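You operate a simulated robot arm through the tools that you are given. There is no shell and no other tool. Be economical: measure what you need, move in short steps, check, and stop when the job is done.

You run a simulated robot arm. Do the job below in one go: nothing can be reset, and whatever is moved stays where it is left.

Task
Clamp the blue-marked shaft key, stone off its burr and put it in the white tray.
Fine: stone back in its place, clamp lever free again.
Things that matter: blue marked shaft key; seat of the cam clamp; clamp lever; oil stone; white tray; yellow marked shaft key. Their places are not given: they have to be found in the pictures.

The check looks at the end state, three seconds after you hand in, the way a careful person would. Anything else that was tipped, shoved, dropped, spilled or broken makes it a failure.

Robot
A 7-joint arm with a two-finger parallel gripper, fixed in place. Base frame: the origin is at the foot of the arm, x ahead of it, y to its left, z up; the work surface is at about z = 0. Units: m, degrees, N and s.
With the tool pointing down near the work surface it reaches from about 0.22 to 0.58 m from the base axis. Its first joint turns from -66.0 to 66.0 degrees. Payload 2.5 kg.
The tool frame sits at the grasp point between the pads (the TCP): z along the fingers, y along the line on which they close. The tips reach 0.023 m beyond it. The gripper opens to 0.094 m. The fingers are 0.038 m wide and 0.01 m thick; the gripper's body (0.054 by 0.096 m) begins 0.039 m behind the TCP.
Orientation is that of the tool frame in the base frame, as a unit quaternion [x, y, z, w]. With the fingers straight down and closing along the base's y, the tool's x points along the base's -x, its y along +y and its z along -z.

Tools
- The arm moves only by the tool servo_tool. Its arguments are lists of equal length, an entry for each row: "rotation": the turn, a rotation vector about the tool's x, y, z in units of 45 degrees (1.0 is 45 degrees), a list of three; "linear": the shift along the tool's x, y, z in units of 150 mm (1.0 is 150 mm), a list of three; "grip": the gripper command, from -1 (shut) to 1 (fully open), values between in proportion. In form: {"rotation": [[rx, ry, rz], ...], "linear": [[tx, ty, tz], ...], "grip": [grip, ...]}. A call has 1 to 20 rows; each row is the pose to reach, as a shift and turn from the pose commanded when the call began, along the tool's axes at that moment. A call with a number of a shift or a turn outside -1 to 1 is refused whole. Each row takes 0.2 s and may step no farther than 0.05 m and 8.6 degrees from the row before; otherwise, or with a gripper value out of range, the whole call is refused. Where a pose cannot be reached the arm comes as near as it can. A force on the tool above 40 N (or 10 N above the force at the start of the call, whichever is more), or a blocked arm, ends the call early, and 0.2 s more pass. Each finger travels about 0.108 m/s and halts on what it meets, pressing with about 31 N; the grip force reading is that of the motor and also rises with nothing between the fingers. The clock runs only during rows and for 0.2 s after the last one: add rows that repeat a pose to give the fingers time. It gives the time, the measured TCP pose, the force on the tool (base axes), the opening and the grip force at its end, in the units of the frame above (readings bear some noise), and new pictures: "show" is both (left out), scene, wrist or none.
- Cameras (640 x 400 px; columns grow to the right, rows downward): "scene" is fixed at [0.1016, -0.3946, 0.5487]; the picture's right is [0.93, -0.36, 0.00], its down [-0.19, -0.49, -0.85] and it looks along [0.31, 0.80, -0.52] (base axes); focal length 356 px, centre (320, 200). "wrist" rides on the gripper at [-0.039, 0, -0.044] in the tool frame; the picture's right is [0.00, -1.00, 0.00], its down [0.97, 0.00, -0.24] and it looks along [0.24, 0.00, 0.97] (tool axes); focal length 218 px, centre (320, 200).
- point_at(camera, pixels): there is no depth. For up to 12 entries [column, row, z] of the newest picture of that camera ("zoom" is the newest enlarged one), the place [x, y] in the base frame at which the ray of that pixel passes the height z, good to about 0.003 m. It takes no simulated time.
- zoom(camera, box): a new picture of the part [left, top, right, bottom] of that camera's present view, enlarged. It takes no simulated time.
- finish_job(): hands the job in; it is judged then, once.

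Keep the steps short. Do not move on a guess: measure, check each grasp and each placing, and mend mistakes. In all there are 80 turns and 120 pictures (those below and enlarged ones count). Leave the gripper open and the arm clear of the work at the hand-in unless told otherwise, and finish with a single line.

The tools are called after "Call:" as name(argument=value, ...) on one line, values as JSON. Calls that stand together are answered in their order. servo_tool: Moves the arm, as the interface text tells. Its arguments: {"type":"object","properties":{"rotation":{"type":"array","items":{"type":"array","items":{"type":"number"}}},"linear":{"type":"array","items":{"type":"array","items":{"type":"number"}}},"grip":{"type":"array","items":{"type":"number"}},"show":{"type":"string","enum":["both","scene","wrist","none"]}},"required":["rotation","linear","grip"]} The other tools are called the same way: point_at (camera, pixels) gives the place at which the rays of pixels pass given heights; zoom (camera, box) takes an enlarged picture of a part of a camera's view; finish_job () hands the job in.

At the start:

```text
t: 0.0
eef_pos: [0.2696, 0.2065, 0.2225]
orientation: [0.0, 1.0, 0.0, -0.001]
ft_force: [-0.4, 0.1, 0.6]
opening: 0.0939
grasp_force: 0.0
```

scene: 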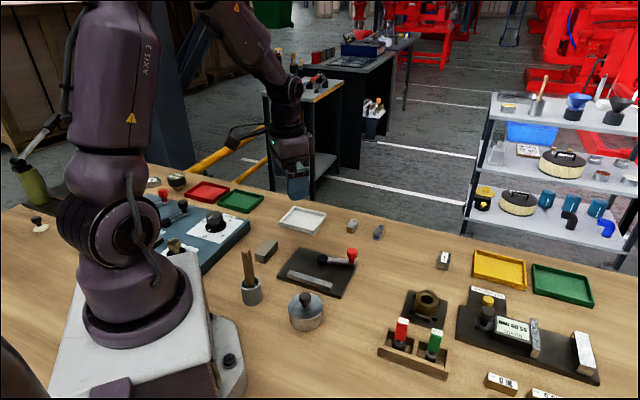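
wrist: 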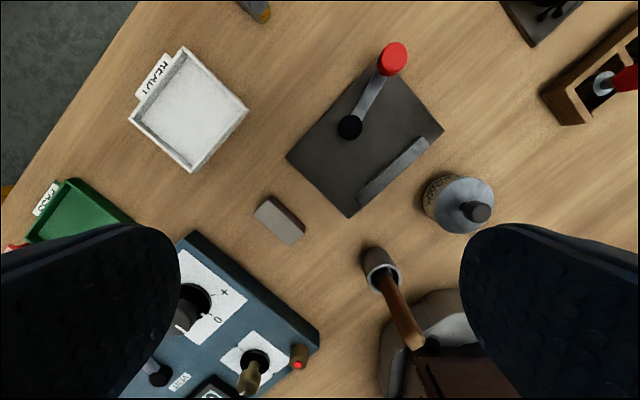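

I see the clamp plate with the red-knobbed lever near scene (320,270), a grey block at (265,250), and two small keys near (352,227) and (378,232). I'll enlarge them to identify each one.

Call:
zoom(camera="scene", box=[240, 190, 400, 310])

Call:
zoom(camera="wrist", box=[220, 0, 460, 260])

Call:
zoom(camera="scene", box=[370, 230, 610, 400])

```text
3.33 times, centred on (320, 250) of scene
```

zoom: 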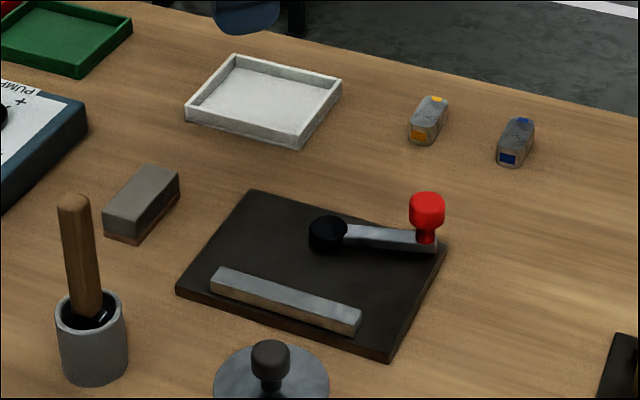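

```text
1.54 times, centred on (340, 130) of wrist
```

zoom: 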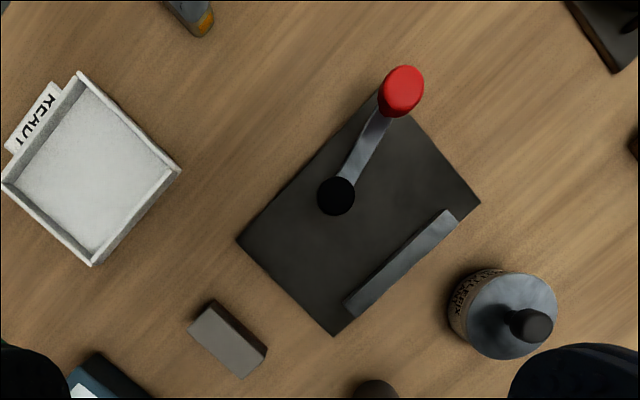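

```text
2.35 times, centred on (490, 315) of scene
```

zoom: 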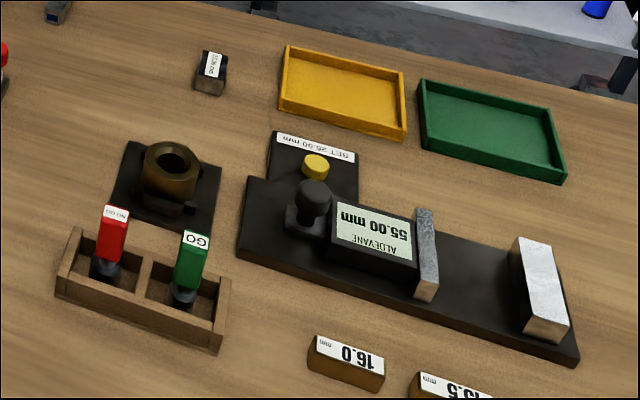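

The blue key is at scene about (378,232) and the yellow one at (352,226). The block at (266,250) looks like the oil stone. Next I'll measure these positions.

Call:
point_at(camera="scene", pixels=[[378, 232, 0.015], [352, 226, 0.015], [266, 249, 0.02], [301, 220, 0.01], [352, 253, 0.06], [321, 259, 0.03], [310, 281, 0.02]])

Call:
point_at(camera="wrist", pixels=[[392, 58, 0.05], [350, 126, 0.03], [280, 219, 0.02], [188, 108, 0.0], [357, 195, 0.02], [427, 143, 0.02], [349, 217, 0.008], [286, 157, 0.008], [372, 66, 0.008], [443, 130, 0.008]])

```text
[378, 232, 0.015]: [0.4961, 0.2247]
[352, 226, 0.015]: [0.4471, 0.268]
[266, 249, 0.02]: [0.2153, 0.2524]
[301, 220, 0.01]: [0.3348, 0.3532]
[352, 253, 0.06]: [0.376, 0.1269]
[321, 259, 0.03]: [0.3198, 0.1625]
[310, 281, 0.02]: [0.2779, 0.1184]
```

```text
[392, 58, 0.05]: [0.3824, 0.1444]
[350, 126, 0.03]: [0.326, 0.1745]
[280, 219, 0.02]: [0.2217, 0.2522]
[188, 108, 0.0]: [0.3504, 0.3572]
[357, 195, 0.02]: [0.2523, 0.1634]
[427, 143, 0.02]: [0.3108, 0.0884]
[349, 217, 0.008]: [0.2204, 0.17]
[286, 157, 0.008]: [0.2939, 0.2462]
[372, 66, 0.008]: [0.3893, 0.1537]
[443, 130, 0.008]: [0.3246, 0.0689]
```

The lever pivot is around (0.325,0.17), with the jaw bar running from (0.25,0.16) to (0.31,0.09). The stone is at (0.22,0.25) and the blue key at (0.496,0.225). I'll move towards the blue key at height for a closer look.

Call:
servo_tool(rotation=[[0, 0, 0], [0, 0, 0], [0, 0, 0], [0, 0, 0]], linear=[[-0.3, 0, 0], [-0.6, 0, 0], [-0.9, 0, 0.1], [-1.0, 0.1, 0.3]], grip=[1, 1, 1, 1])

```text
t: 1.0
eef_pos: [0.4204, 0.2202, 0.1801]
orientation: [-0.001, 1.0, 0.0, -0.001]
ft_force: [-0.3, 0.0, 0.0]
opening: 0.094
grasp_force: 0.0
```

scene: 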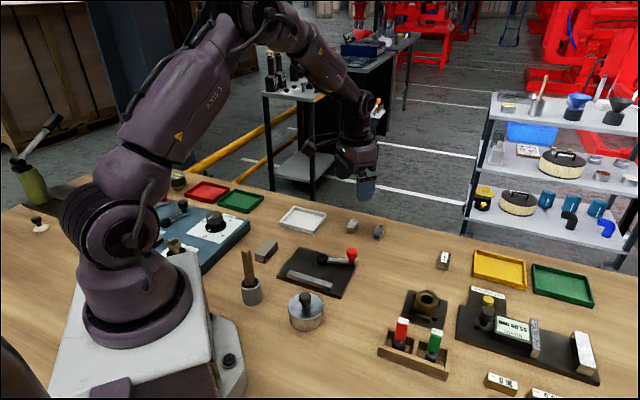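
wrist: 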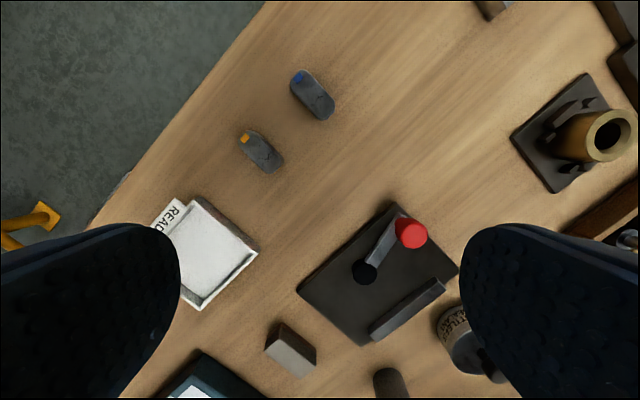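

Call:
zoom(camera="wrist", box=[220, 50, 360, 190])

Call:
zoom(camera="wrist", box=[280, 190, 480, 350])

Call:
point_at(camera="wrist", pixels=[[293, 75, 0.018], [333, 114, 0.018], [313, 94, 0.018], [262, 153, 0.018], [411, 232, 0.05], [364, 273, 0.03], [374, 334, 0.02], [442, 286, 0.02], [395, 205, 0.008], [459, 267, 0.008]])

```text
2.86 times, centred on (290, 120) of wrist
```

zoom: 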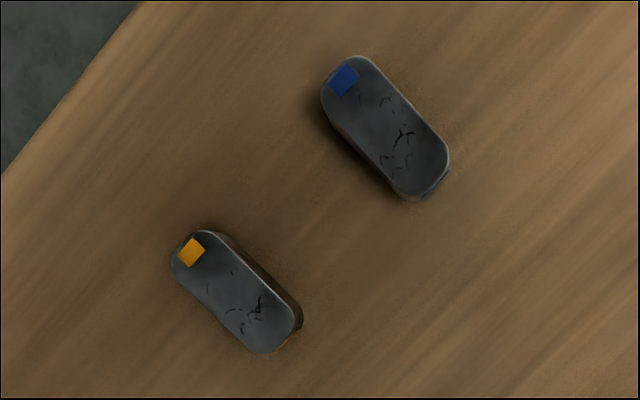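

```text
2.50 times, centred on (380, 270) of wrist
```

zoom: 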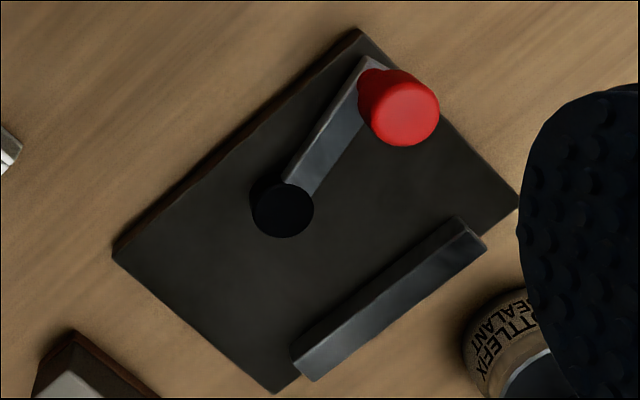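

```text
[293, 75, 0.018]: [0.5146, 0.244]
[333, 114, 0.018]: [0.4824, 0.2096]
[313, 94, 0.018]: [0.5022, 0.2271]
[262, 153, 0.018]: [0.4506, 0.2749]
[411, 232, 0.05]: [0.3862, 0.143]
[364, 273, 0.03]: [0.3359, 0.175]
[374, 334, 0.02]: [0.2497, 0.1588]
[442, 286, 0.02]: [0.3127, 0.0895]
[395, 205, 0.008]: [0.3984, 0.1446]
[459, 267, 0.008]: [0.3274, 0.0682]
```

The top of the blue key has dark marks, probably the burr, and its long axis runs at about 47°. I need the clamp geometry, so I'll enlarge the scene view of it.

Call:
zoom(camera="scene", box=[272, 240, 364, 300])

Call:
zoom(camera="scene", box=[340, 210, 396, 246])

Call:
zoom(camera="scene", box=[236, 200, 336, 270])

```text
6.67 times, centred on (318, 270) of scene
```

zoom: 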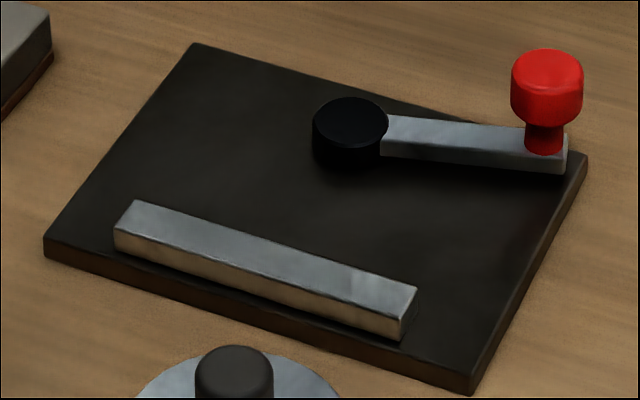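

```text
11.11 times, centred on (368, 228) of scene
```

zoom: 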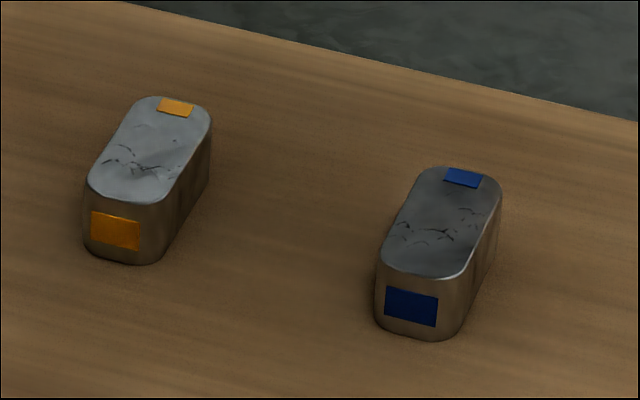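

```text
5.71 times, centred on (286, 235) of scene
```

zoom: 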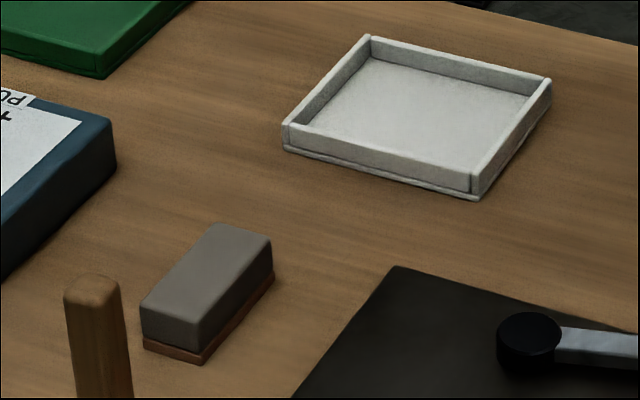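

The key is about 47×21×17 mm, the jaw bar about 8 mm high and the cam gap about 30 mm. I'll grip the key lengthwise with the fingertips above the bar height, so the fingers miss both the cam and the bar. Next I'll move over the key and turn the tool so that it closes along the key.

Call:
servo_tool(rotation=[[0, 0, 0.18], [0, 0, 0.36], [0, 0, 0.54], [0, 0, 0.72], [0, 0, 0.9], [0, 0, 1.0]], linear=[[-0.15, 0.02, 0], [-0.3, 0.04, 0.05], [-0.45, 0.04, 0.1], [-0.52, 0.04, 0.15], [-0.52, 0.04, 0.3], [-0.52, 0.04, 0.4]], grip=[1, 1, 1, 1, 1, 1], show="wrist")

```text
t: 2.4
eef_pos: [0.4981, 0.2263, 0.1184]
orientation: [0.384, 0.923, 0.0, 0.0]
ft_force: [0.0, 0.2, -0.1]
opening: 0.0939
grasp_force: 0.1
```

wrist: 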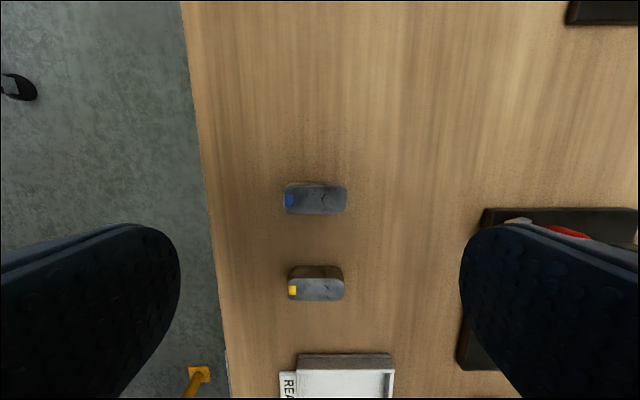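

The key now lies level in the wrist view at (316,199), so the turn is right. I'll measure its outline.

Call:
zoom(camera="wrist", box=[270, 165, 366, 225])

Call:
point_at(camera="wrist", pixels=[[284, 199, 0.017], [347, 198, 0.017], [316, 184, 0.017], [316, 214, 0.017], [320, 240, 0.0]])

```text
6.67 times, centred on (318, 195) of wrist
```

zoom: 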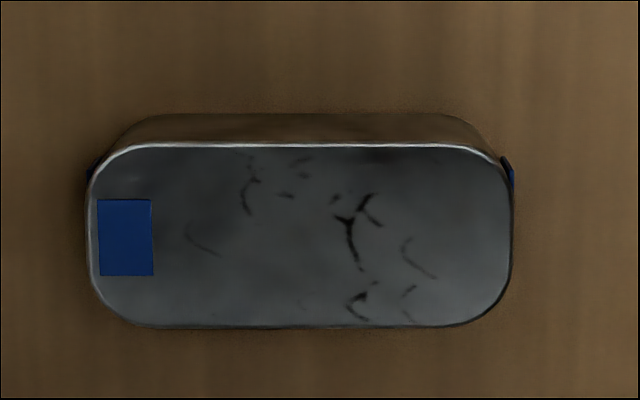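

```text
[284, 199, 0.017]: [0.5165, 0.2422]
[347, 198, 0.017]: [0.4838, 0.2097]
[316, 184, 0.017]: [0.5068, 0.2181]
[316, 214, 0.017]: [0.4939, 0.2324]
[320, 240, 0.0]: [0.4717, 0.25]
```

The blue key centre is (0.500,0.226), top around z 0.017, length 46 mm. I'll lower to TCP z 0.033, so the tips sit 10 mm above the table, and close.

Call:
servo_tool(rotation=[[0, 0, 0], [0, 0, 0], [0, 0, 0], [0, 0, 0], [0, 0, 0], [0, 0, 0], [0, 0, 0]], linear=[[-0.012, 0.007, 0.2], [-0.012, 0.007, 0.4], [-0.012, 0.007, 0.569], [-0.012, 0.007, 0.569], [-0.012, 0.007, 0.569], [-0.012, 0.007, 0.569], [-0.012, 0.007, 0.569]], grip=[1, 1, 1, 1, -1, -1, -1])

```text
t: 4.0
eef_pos: [0.5014, 0.2259, 0.0327]
orientation: [0.383, 0.924, 0.0, 0.0]
ft_force: [-0.3, 1.3, -0.3]
opening: 0.0434
grasp_force: 31.6
```

scene: 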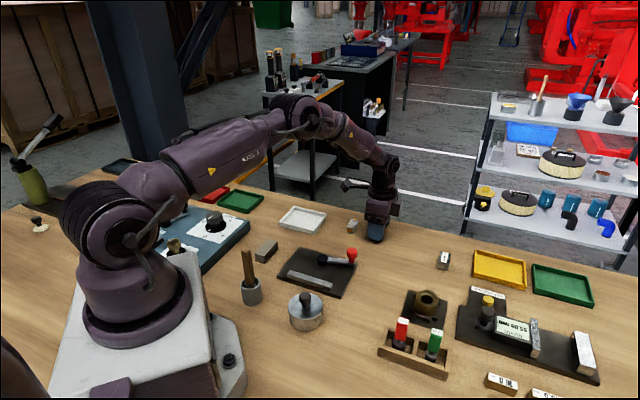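
wrist: 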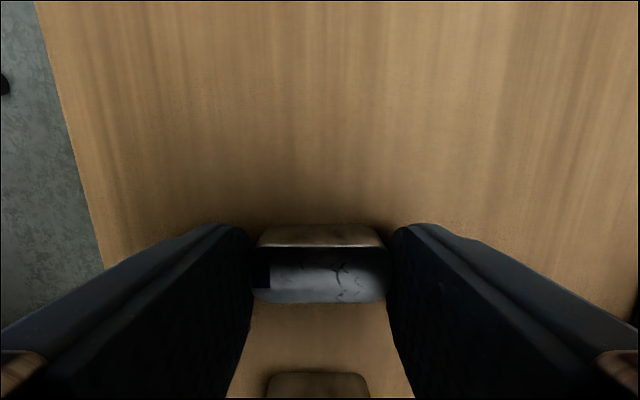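

The opening is 43.4 mm at 31 N, so the key is held. I'll lift it and start turning towards the clamp.

Call:
servo_tool(rotation=[[0, 0, 0], [0, 0, 0], [0, 0, -0.18], [0, 0, -0.36], [0, 0, -0.54], [0, 0, -0.72], [0, 0, -0.9], [0, 0, -1.0]], linear=[[0, 0, -0.2], [0, 0, -0.45], [0, 0, -0.7], [0.1, -0.2, -0.8], [0.2, -0.4, -0.8], [0.3, -0.6, -0.8], [0.377, -0.8, -0.8], [0.377, -0.849, -0.8]], grip=[-1, -1, -1, -1, -1, -1, -1, -1])

```text
t: 5.8
eef_pos: [0.3715, 0.1754, 0.1545]
orientation: [-0.001, 1.0, 0.0, 0.0]
ft_force: [0.6, 0.4, -1.1]
opening: 0.0431
grasp_force: 31.0
```

scene: 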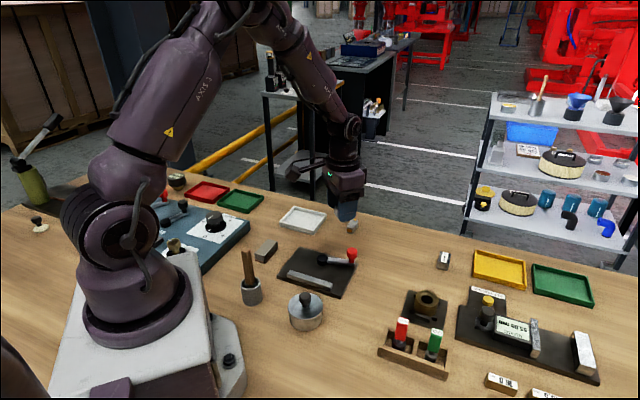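
wrist: 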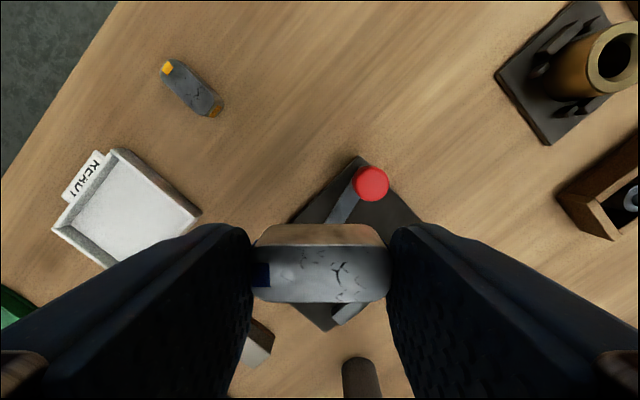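

From this geometry the gap between bar and cam is about 47 mm, close to the key's length of 43.4 mm. I'll hover where the camera looks straight down on the clamp to settle the gap.

Call:
servo_tool(rotation=[[0, 0, 0], [0, 0, 0], [0, 0, 0], [0, 0, 0]], linear=[[0.2, 0, -0.1], [0.4, -0.01, -0.15], [0.6, -0.03, -0.15], [0.733, -0.035, -0.15]], grip=[-1, -1, -1, -1], show="wrist")

Call:
zoom(camera="wrist", box=[270, 20, 470, 220])

```text
t: 6.8
eef_pos: [0.2609, 0.1712, 0.1743]
orientation: [-0.001, 1.0, 0.001, 0.0]
ft_force: [0.2, -0.3, -1.0]
opening: 0.0431
grasp_force: 31.3
```

wrist: 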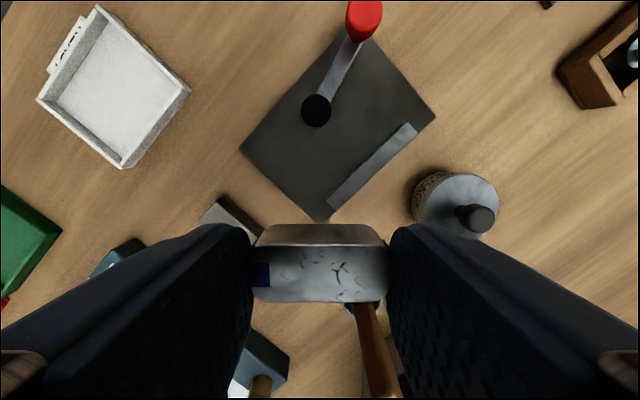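

```text
2.00 times, centred on (370, 120) of wrist
```

zoom: 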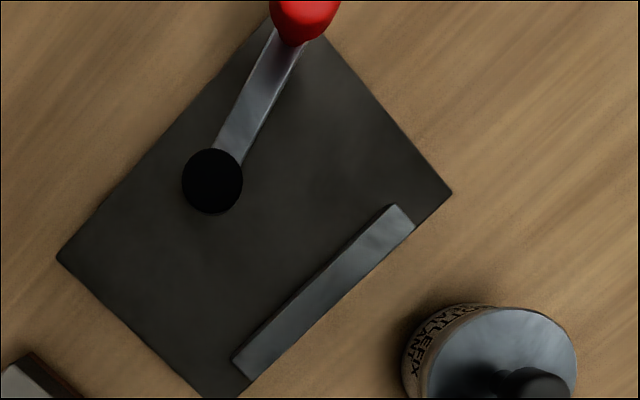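

Call:
point_at(camera="zoom", pixels=[[212, 180, 0.022], [182, 180, 0.022], [243, 180, 0.022], [233, 358, 0.017], [392, 205, 0.017], [250, 380, 0.017], [415, 225, 0.017], [57, 257, 0.008], [452, 192, 0.008], [285, 45, 0.02], [228, 160, 0.02]])

```text
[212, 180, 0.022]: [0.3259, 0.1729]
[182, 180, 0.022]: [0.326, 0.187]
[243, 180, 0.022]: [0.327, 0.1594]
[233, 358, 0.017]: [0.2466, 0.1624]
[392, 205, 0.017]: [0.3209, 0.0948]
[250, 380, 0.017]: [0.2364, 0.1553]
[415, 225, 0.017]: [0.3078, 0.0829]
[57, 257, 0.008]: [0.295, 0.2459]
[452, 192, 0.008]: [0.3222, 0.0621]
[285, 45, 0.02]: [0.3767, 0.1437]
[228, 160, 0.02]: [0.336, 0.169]
```

The gap is about 47.6 mm between cam (centre (0.326,0.173), radius 14) and bar. The key therefore sits lengthwise across it, perpendicular to the bar, and must be held by its sides. I'll set it down on free table near (0.43,0.19) and regrip it there.

Call:
servo_tool(rotation=[[0, 0, 0.18], [0, 0, 0.36], [0, 0, 0.54], [0, 0, 0.72], [0, 0, 0.9], [0, 0, 1.0], [0, 0, 1.0]], linear=[[-0.25, 0.03, 0], [-0.5, 0.06, 0], [-0.75, 0.09, 0], [-0.98, 0.127, 0.1], [-0.987, 0.127, 0.35], [-0.987, 0.127, 0.5], [-0.987, 0.127, 0.5]], grip=[-1, -1, -1, -1, -1, -1, -1])

```text
t: 8.4
eef_pos: [0.4087, 0.1924, 0.0999]
orientation: [0.384, 0.923, 0.0, 0.0]
ft_force: [-0.2, 0.2, -1.8]
opening: 0.0433
grasp_force: 31.0
```

scene: 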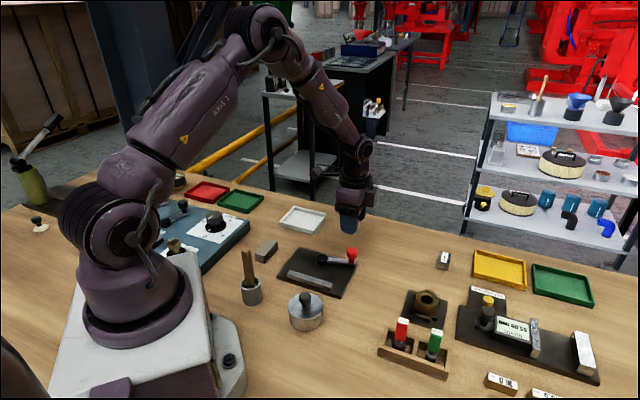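
wrist: 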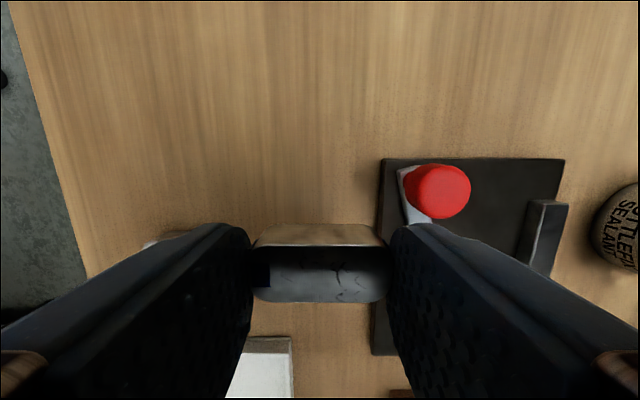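

Carrying is fine. I'll shift a little away from the knob to (0.455,0.195), lower to the grasp height, open partway and rise.

Call:
servo_tool(rotation=[[0, 0, 0], [0, 0, 0], [0, 0, 0], [0, 0, 0], [0, 0, 0], [0, 0, 0], [0, 0, 0], [0, 0, 0], [0, 0, 0]], linear=[[-0.15, 0.15, 0], [-0.205, 0.229, 0.1], [-0.205, 0.229, 0.3], [-0.205, 0.229, 0.446], [-0.205, 0.229, 0.446], [-0.205, 0.229, 0.446], [-0.205, 0.229, 0.446], [-0.205, 0.229, 0.2], [-0.205, 0.229, -0.1]], grip=[-1, -1, -1, -1, -1, 0.4, 0.4, 0.4, 0.4])

```text
t: 10.4
eef_pos: [0.4538, 0.1936, 0.1166]
orientation: [0.382, 0.924, -0.001, -0.001]
ft_force: [0.0, -0.7, 0.0]
opening: 0.0656
grasp_force: 0.0
```

scene: 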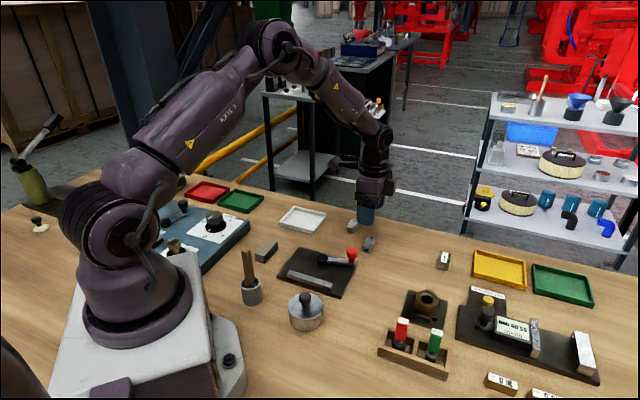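
wrist: 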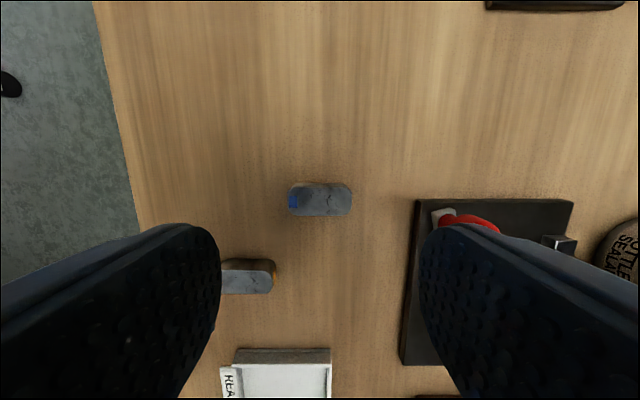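

The key stands flat at (320,200), right under the TCP. I'll turn the tool by 90° in two calls.

Call:
servo_tool(rotation=[[0, 0, -0.18], [0, 0, -0.36], [0, 0, -0.54], [0, 0, -0.72], [0, 0, -0.9], [0, 0, -1.0]], linear=[[0, 0, 0], [0, 0, 0], [0, 0, 0], [0, 0, 0], [0, 0, 0], [0, 0, 0]], grip=[0.4, 0.4, 0.4, 0.4, 0.4, 0.4], show="none")

Call:
servo_tool(rotation=[[0, 0, -0.18], [0, 0, -0.36], [0, 0, -0.54], [0, 0, -0.72], [0, 0, -0.9], [0, 0, -1.0], [0, 0, -1.0]], linear=[[0, 0, 0], [0, 0, 0], [0, 0, 0], [0, 0, 0], [0, 0, 0], [0, 0, 0], [0, 0, 0]], grip=[0.4, 0.4, 0.4, 0.4, 0.4, 0.4, 0.4], show="wrist")

Call:
zoom(camera="wrist", box=[270, 150, 370, 250])

```text
t: 11.8
eef_pos: [0.4553, 0.1924, 0.1155]
orientation: [-0.003, 1.0, -0.001, 0.0]
ft_force: [-0.3, 0.5, -0.2]
opening: 0.0656
grasp_force: 0.1
```

```text
t: 13.4
eef_pos: [0.4543, 0.1937, 0.1156]
orientation: [-0.384, 0.923, -0.001, 0.0]
ft_force: [0.3, 0.3, -0.2]
opening: 0.0659
grasp_force: 0.1
```

wrist: 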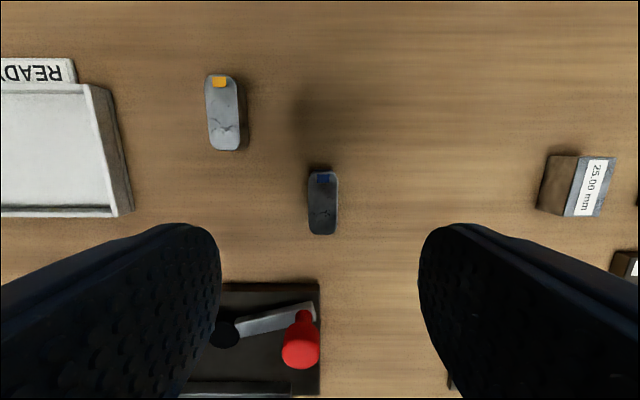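

```text
4.00 times, centred on (320, 200) of wrist
```

zoom: 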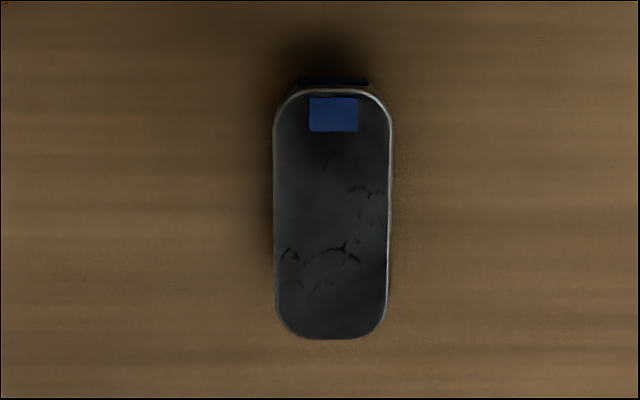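

Call:
point_at(camera="wrist", pixels=[[322, 172.5, 0.019], [323, 234.5, 0.019], [322.8, 203.5, 0.019]])

```text
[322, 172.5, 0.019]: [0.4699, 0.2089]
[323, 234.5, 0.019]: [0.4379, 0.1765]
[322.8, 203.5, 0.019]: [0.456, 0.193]
```

The key is centred under the tool, with only about 1.5 mm sideways offset. I'll lower to TCP z 0.031 and close on its sides.

Call:
servo_tool(rotation=[[0, 0, 0], [0, 0, 0], [0, 0, 0], [0, 0, 0], [0, 0, 0], [0, 0, 0], [0, 0, 0], [0, 0, 0]], linear=[[0, -0.01, 0.2], [0, -0.01, 0.4], [0, -0.01, 0.564], [0, -0.01, 0.564], [0, -0.01, 0.564], [0, -0.01, 0.564], [0, -0.01, 0.564], [0, -0.01, 0.564]], grip=[0.4, 0.4, 0.4, 0.4, -1, -1, -1, -1])

```text
t: 15.2
eef_pos: [0.453, 0.1925, 0.0298]
orientation: [-0.383, 0.924, 0.0, 0.0]
ft_force: [0.0, 0.9, 0.6]
opening: 0.0193
grasp_force: 30.8
```

scene: 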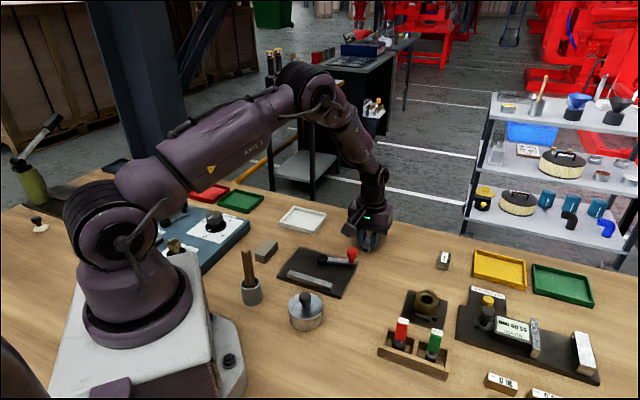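
wrist: 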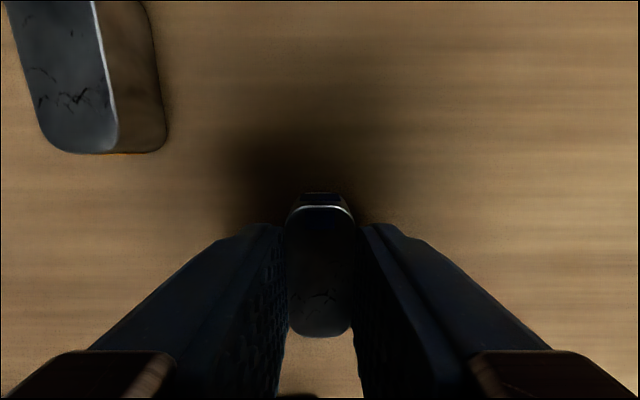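

The key is held at 19.3 mm and its centre is 1.5 mm ahead of the TCP. I'll lift and carry it over the seat (key centre target (0.299,0.146)), staying high to compare with the cam and bar.

Call:
servo_tool(rotation=[[0, 0, 0], [0, 0, 0], [0, 0, 0], [0, 0, 0], [0, 0, 0], [0, 0, 0], [0, 0, 0], [0, 0, 0]], linear=[[0, 0, -0.25], [0, 0, -0.5], [0.2, 0.1, -0.6], [0.4, 0.2, -0.6], [0.6, 0.3, -0.6], [0.8, 0.42, -0.6], [0.955, 0.506, -0.6], [0.955, 0.506, -0.4]], grip=[-1, -1, -1, -1, -1, -1, -1, -1])

```text
t: 17.0
eef_pos: [0.3003, 0.1435, 0.0907]
orientation: [-0.383, 0.924, 0.001, 0.0]
ft_force: [0.2, 0.0, -2.3]
opening: 0.0193
grasp_force: 30.8
```

scene: 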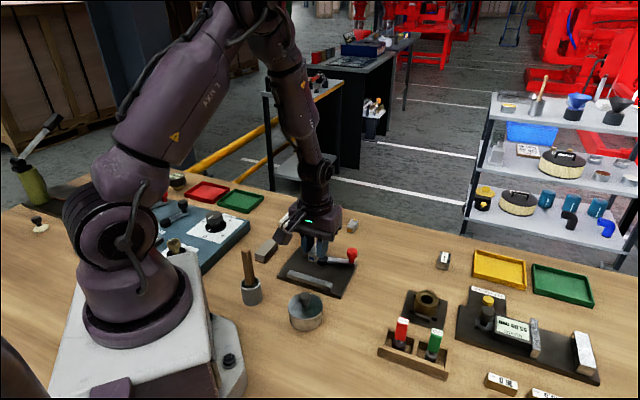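
wrist: 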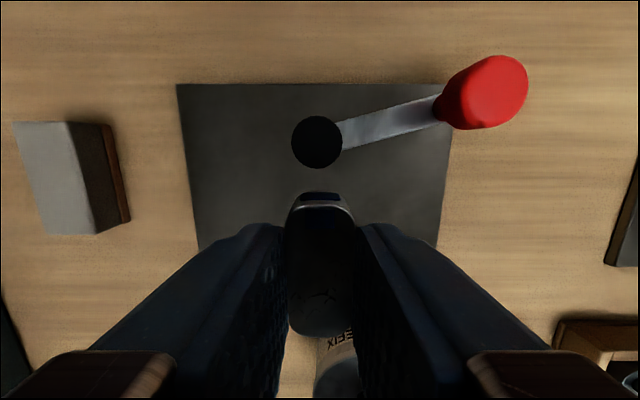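

The cam at (317,142) is right under the camera. The key's front end clears it by about 5 mm and its rear end clears the bar by about 2 mm. I'll lower to just above the plate and check.

Call:
servo_tool(rotation=[[0, 0, 0], [0, 0, 0], [0, 0, 0], [0, 0, 0]], linear=[[0, 0.01, 0.12], [0, 0.01, 0.24], [0, 0.01, 0.28], [0, 0.01, 0.28]], grip=[-1, -1, -1, -1])

Call:
zoom(camera="scene", box=[272, 240, 364, 300])

```text
t: 18.0
eef_pos: [0.3004, 0.1441, 0.0497]
orientation: [-0.384, 0.923, 0.0, -0.001]
ft_force: [0.1, 0.3, -1.3]
opening: 0.0191
grasp_force: 31.2
```

scene: 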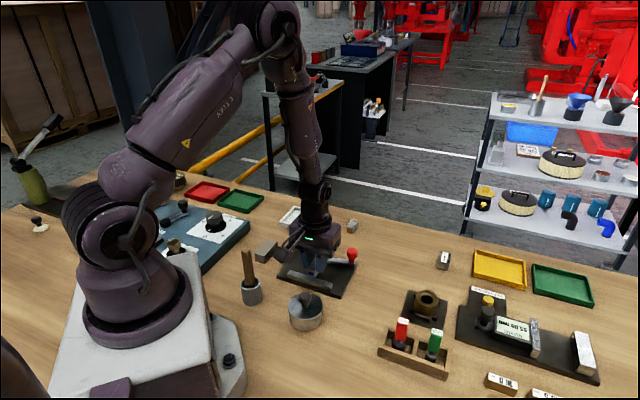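
wrist: 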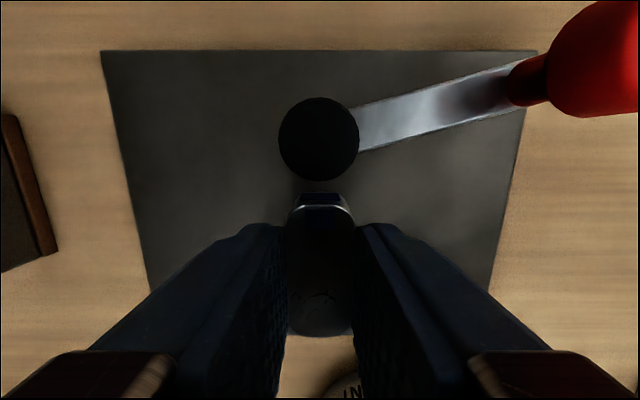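

```text
6.67 times, centred on (318, 270) of scene
```

zoom: 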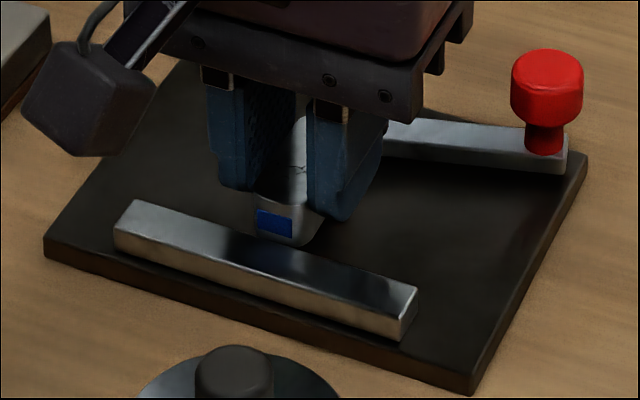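

The key is lined up with the cam and clear of the bar. I'll lower it gently until it touches the plate.

Call:
servo_tool(rotation=[[0, 0, 0], [0, 0, 0], [0, 0, 0], [0, 0, 0], [0, 0, 0], [0, 0, 0]], linear=[[0, 0, 0.03], [0, 0, 0.05], [0, 0, 0.06], [0, 0, 0.07], [0, 0, 0.08], [0, 0, 0.09]], grip=[-1, -1, -1, -1, -1, -1], show="wrist")

Call:
zoom(camera="scene", box=[272, 240, 364, 300])

```text
t: 19.4
eef_pos: [0.3004, 0.1463, 0.0368]
orientation: [-0.383, 0.924, 0.0, 0.002]
ft_force: [-0.2, -2.0, 21.0]
opening: 0.0195
grasp_force: 30.6
```

wrist: 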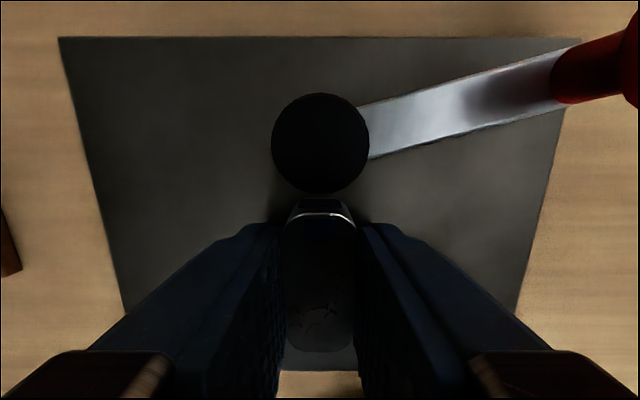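

```text
6.67 times, centred on (318, 270) of scene
```

zoom: 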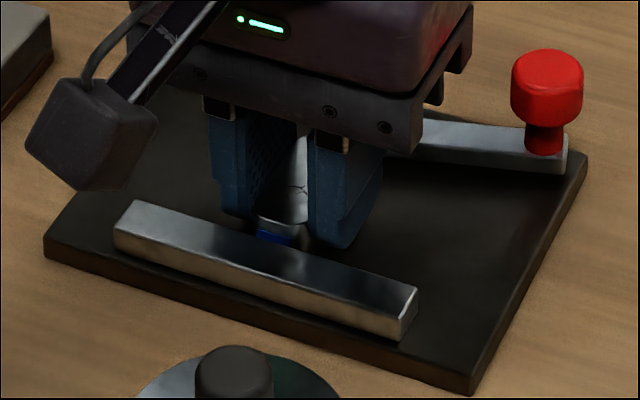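

It touches down at TCP z 0.037 with 21 N. I'll ease off about 1 mm and slide the key towards the bar until it meets it.

Call:
servo_tool(rotation=[[0, 0, 0], [0, 0, 0], [0, 0, 0], [0, 0, 0], [0, 0, 0]], linear=[[0, 0, -0.006], [0.007, 0, -0.006], [0.013, 0, -0.006], [0.018, 0, -0.006], [0.018, 0, -0.006]], grip=[-1, -1, -1, -1, -1], show="wrist")

```text
t: 20.6
eef_pos: [0.2998, 0.1446, 0.0387]
orientation: [-0.384, 0.923, 0.001, 0.004]
ft_force: [12.9, 16.9, 0.9]
opening: 0.0193
grasp_force: 31.2
```

wrist: 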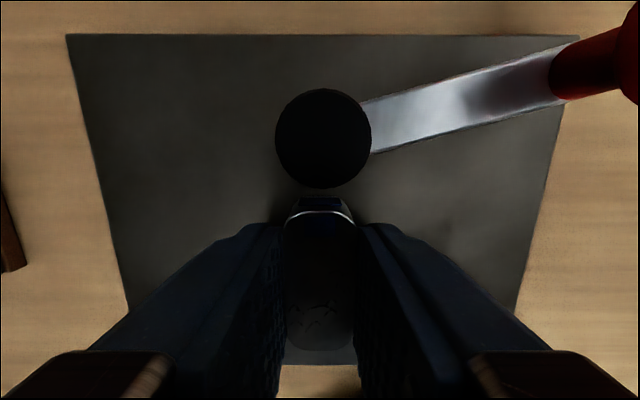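

The 21 N towards the bar shows the key is against it. I'll relieve the side force, release and rise.

Call:
servo_tool(rotation=[[0, 0, 0], [0, 0, 0], [0, 0, 0], [0, 0, 0], [0, 0, 0], [0, 0, 0], [0, 0, 0]], linear=[[-0.008, 0, 0], [-0.008, 0, 0], [-0.008, 0, 0], [-0.008, 0, -0.1], [-0.008, 0, -0.3], [-0.008, 0, -0.5], [-0.008, 0, -0.5]], grip=[-1, 0, 0, 0, 0, 0, 0])

Call:
zoom(camera="scene", box=[272, 240, 364, 300])

Call:
zoom(camera="wrist", box=[160, 50, 480, 250])

```text
t: 22.2
eef_pos: [0.2988, 0.1448, 0.1108]
orientation: [-0.383, 0.924, 0.0, -0.001]
ft_force: [0.4, -0.5, 0.3]
opening: 0.0469
grasp_force: 0.1
```

scene: 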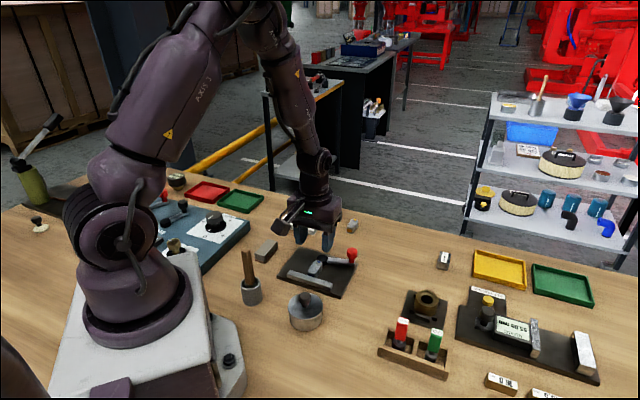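
wrist: 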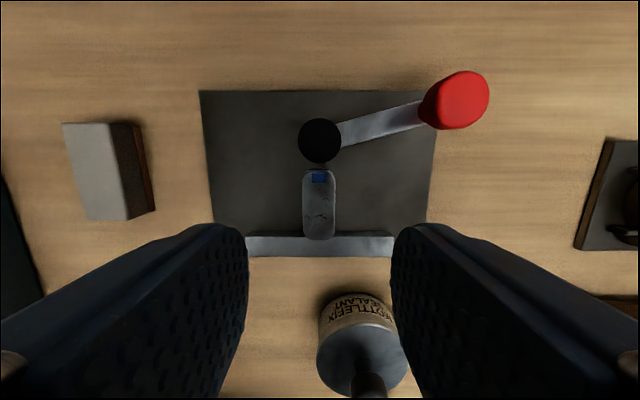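

```text
6.67 times, centred on (318, 270) of scene
```

zoom: 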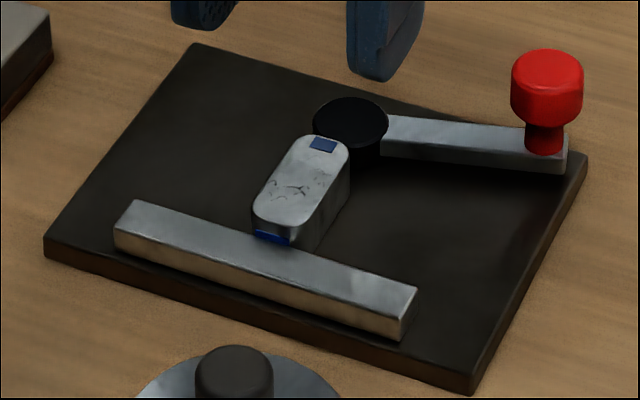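

```text
2.00 times, centred on (320, 150) of wrist
```

zoom: 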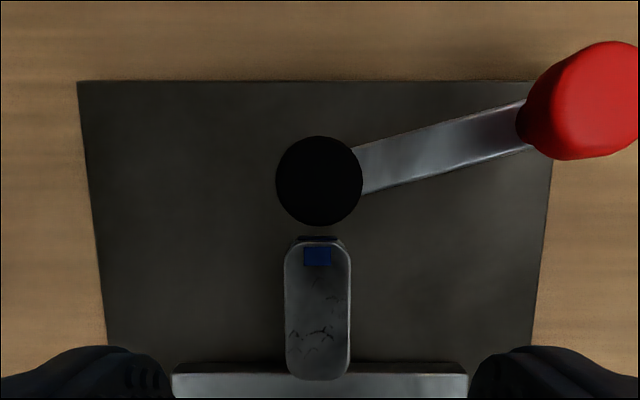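

The key sits squarely between bar and cam. Now the lever: I'll locate the knob by intersecting the two views at several heights.

Call:
point_at(camera="wrist", pixels=[[463, 97, 0.04], [463, 97, 0.05], [463, 97, 0.06], [320, 140, 0.02], [425, 114, 0.02]])

Call:
point_at(camera="scene", pixels=[[352, 249.3, 0.04], [352, 249.3, 0.05], [352, 249.3, 0.06], [352, 254, 0.04], [322.4, 258.2, 0.02]])

```text
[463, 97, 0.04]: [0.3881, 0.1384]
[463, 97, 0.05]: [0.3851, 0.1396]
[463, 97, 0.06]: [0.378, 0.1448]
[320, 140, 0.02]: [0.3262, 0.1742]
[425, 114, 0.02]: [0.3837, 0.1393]
```

```text
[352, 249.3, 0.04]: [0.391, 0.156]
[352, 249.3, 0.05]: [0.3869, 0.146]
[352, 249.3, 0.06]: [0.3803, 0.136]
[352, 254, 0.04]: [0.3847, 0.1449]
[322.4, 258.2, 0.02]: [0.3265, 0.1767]
```

The knob is at (0.383,0.142) with its top near z 0.054; the lever is about 65 mm long, pointing at -30°. I'll move over the knob and turn so that the fingers straddle it along the swing direction.

Call:
servo_tool(rotation=[[0, 0, 0.18], [0, 0, 0.36], [0, 0, 0.54], [0, 0, 0.72], [0, 0, 0.9], [0, 0, 1.0]], linear=[[-0.08, -0.08, 0], [-0.16, -0.16, 0], [-0.24, -0.24, 0], [-0.32, -0.32, 0], [-0.384, -0.41, 0], [-0.384, -0.41, 0]], grip=[0, 0, 0, 0, 0, 0], show="none")

Call:
servo_tool(rotation=[[0, 0, 0.18], [0, 0, 0.36], [0, 0, 0.54], [0, 0, 0.656], [0, 0, 0.656]], linear=[[0, 0, 0], [0, 0, 0], [0, 0, 0], [0, 0, 0], [0, 0, 0]], grip=[0, 0, 0, 0, 0], show="wrist")

```text
t: 23.6
eef_pos: [0.3828, 0.1408, 0.1122]
orientation: [0.001, 1.0, 0.0, 0.0]
ft_force: [1.0, 0.2, -0.5]
opening: 0.0472
grasp_force: 0.0
```

```text
t: 24.8
eef_pos: [0.3834, 0.1412, 0.1118]
orientation: [0.255, 0.967, 0.0, 0.0]
ft_force: [-0.2, 0.2, -0.4]
opening: 0.047
grasp_force: 0.1
```

wrist: 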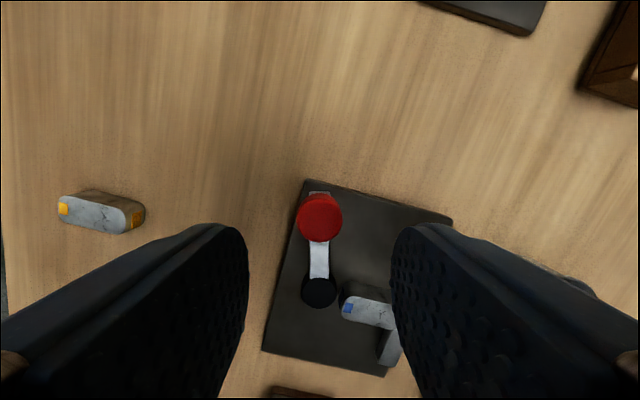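

The knob is at (320,216), centred between the fingers and about 5 mm further out. I'll adjust and lower around it.

Call:
servo_tool(rotation=[[0, 0, 0], [0, 0, 0], [0, 0, 0], [0, 0, 0]], linear=[[-0.033, 0, 0.12], [-0.033, 0, 0.26], [-0.033, 0, 0.379], [-0.033, 0, 0.379]], grip=[0, 0, 0, -0.2])

Call:
zoom(camera="scene", box=[290, 220, 400, 300])

```text
t: 25.8
eef_pos: [0.388, 0.1382, 0.054]
orientation: [0.255, 0.967, 0.0, 0.0]
ft_force: [0.1, -0.4, -0.7]
opening: 0.0375
grasp_force: 0.1
```

scene: 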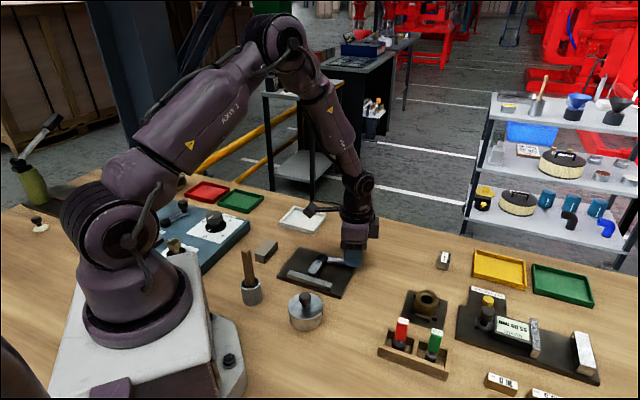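
wrist: 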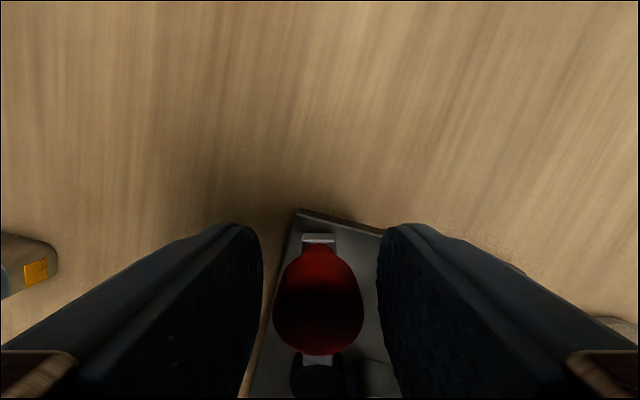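

```text
5.00 times, centred on (345, 260) of scene
```

zoom: 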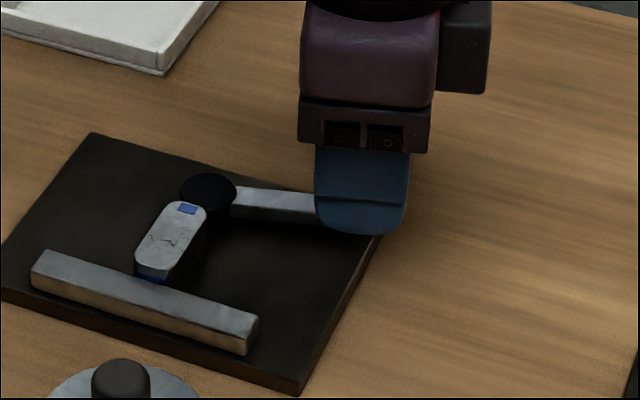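

The fingers straddle the knob. I'll narrow them and push about 12 mm in +tool-y, away from the bar, watching the force.

Call:
servo_tool(rotation=[[0, 0, 0], [0, 0, 0], [0, 0, 0], [0, 0, 0], [0, 0, 0], [0, 0, 0]], linear=[[0, 0, 0], [0, 0.02, 0], [0, 0.035, 0], [0, 0.05, 0], [0, 0.065, 0], [0, 0.08, 0]], grip=[-0.4, -0.4, -0.4, -0.4, -0.4, -0.4])

Call:
zoom(camera="scene", box=[290, 220, 400, 300])

```text
t: 27.2
eef_pos: [0.393, 0.1483, 0.0541]
orientation: [0.256, 0.967, -0.001, 0.0]
ft_force: [0.8, -1.5, -1.1]
opening: 0.0289
grasp_force: 0.9
```

scene: 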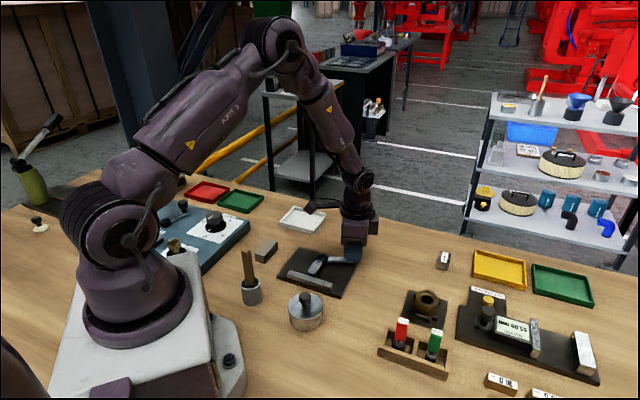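
wrist: 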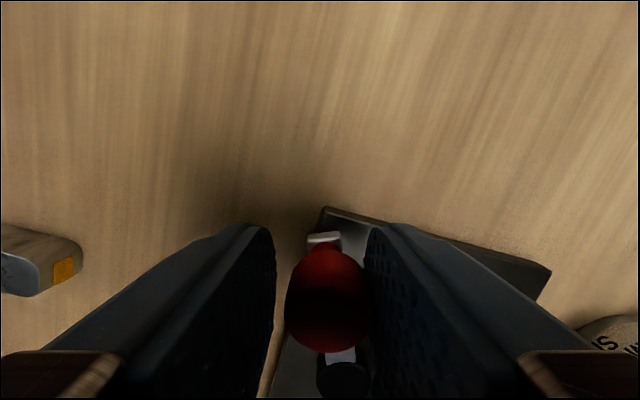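

```text
5.00 times, centred on (345, 260) of scene
```

zoom: 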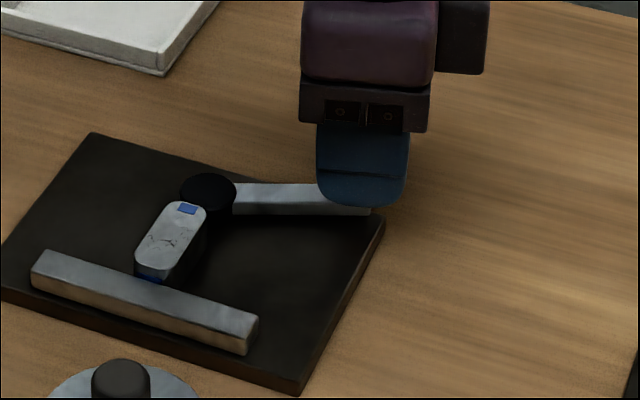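

The lever swings freely this way (under 2 N). I'll follow the arc for 40° around the cam, turning the tool with it.

Call:
servo_tool(rotation=[[0, 0, -0.089], [0, 0, -0.178], [0, 0, -0.267], [0, 0, -0.356], [0, 0, -0.445], [0, 0, -0.533], [0, 0, -0.622], [0, 0, -0.711], [0, 0, -0.8], [0, 0, -0.889], [0, 0, -0.889]], linear=[[0.006, 0.033, 0], [0.0147, 0.0653, 0], [0.026, 0.097, 0], [0.0383, 0.127, 0], [0.054, 0.157, 0], [0.0704, 0.186, 0], [0.09, 0.213, 0], [0.11, 0.239, 0], [0.133, 0.264, 0], [0.157, 0.287, 0], [0.157, 0.287, 0]], grip=[-0.4, -0.4, -0.4, -0.4, -0.4, -0.4, -0.4, -0.4, -0.4, -0.4, -0.4])

Call:
zoom(camera="scene", box=[290, 220, 400, 300])

```text
t: 29.6
eef_pos: [0.3939, 0.1993, 0.0541]
orientation: [-0.091, 0.996, 0.0, -0.001]
ft_force: [-0.7, -0.4, 0.0]
opening: 0.0286
grasp_force: 0.4
```

scene: 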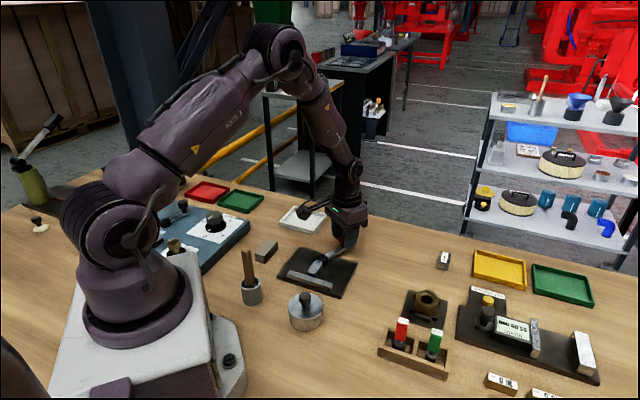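
wrist: 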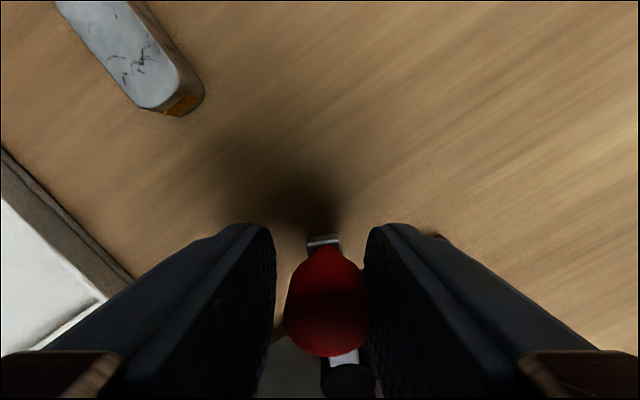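

```text
5.00 times, centred on (345, 260) of scene
```

zoom: 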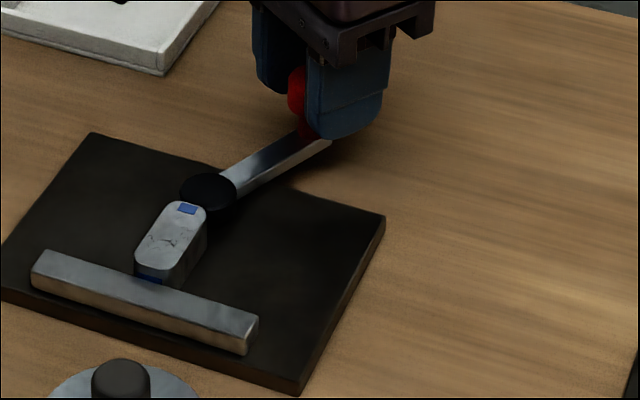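

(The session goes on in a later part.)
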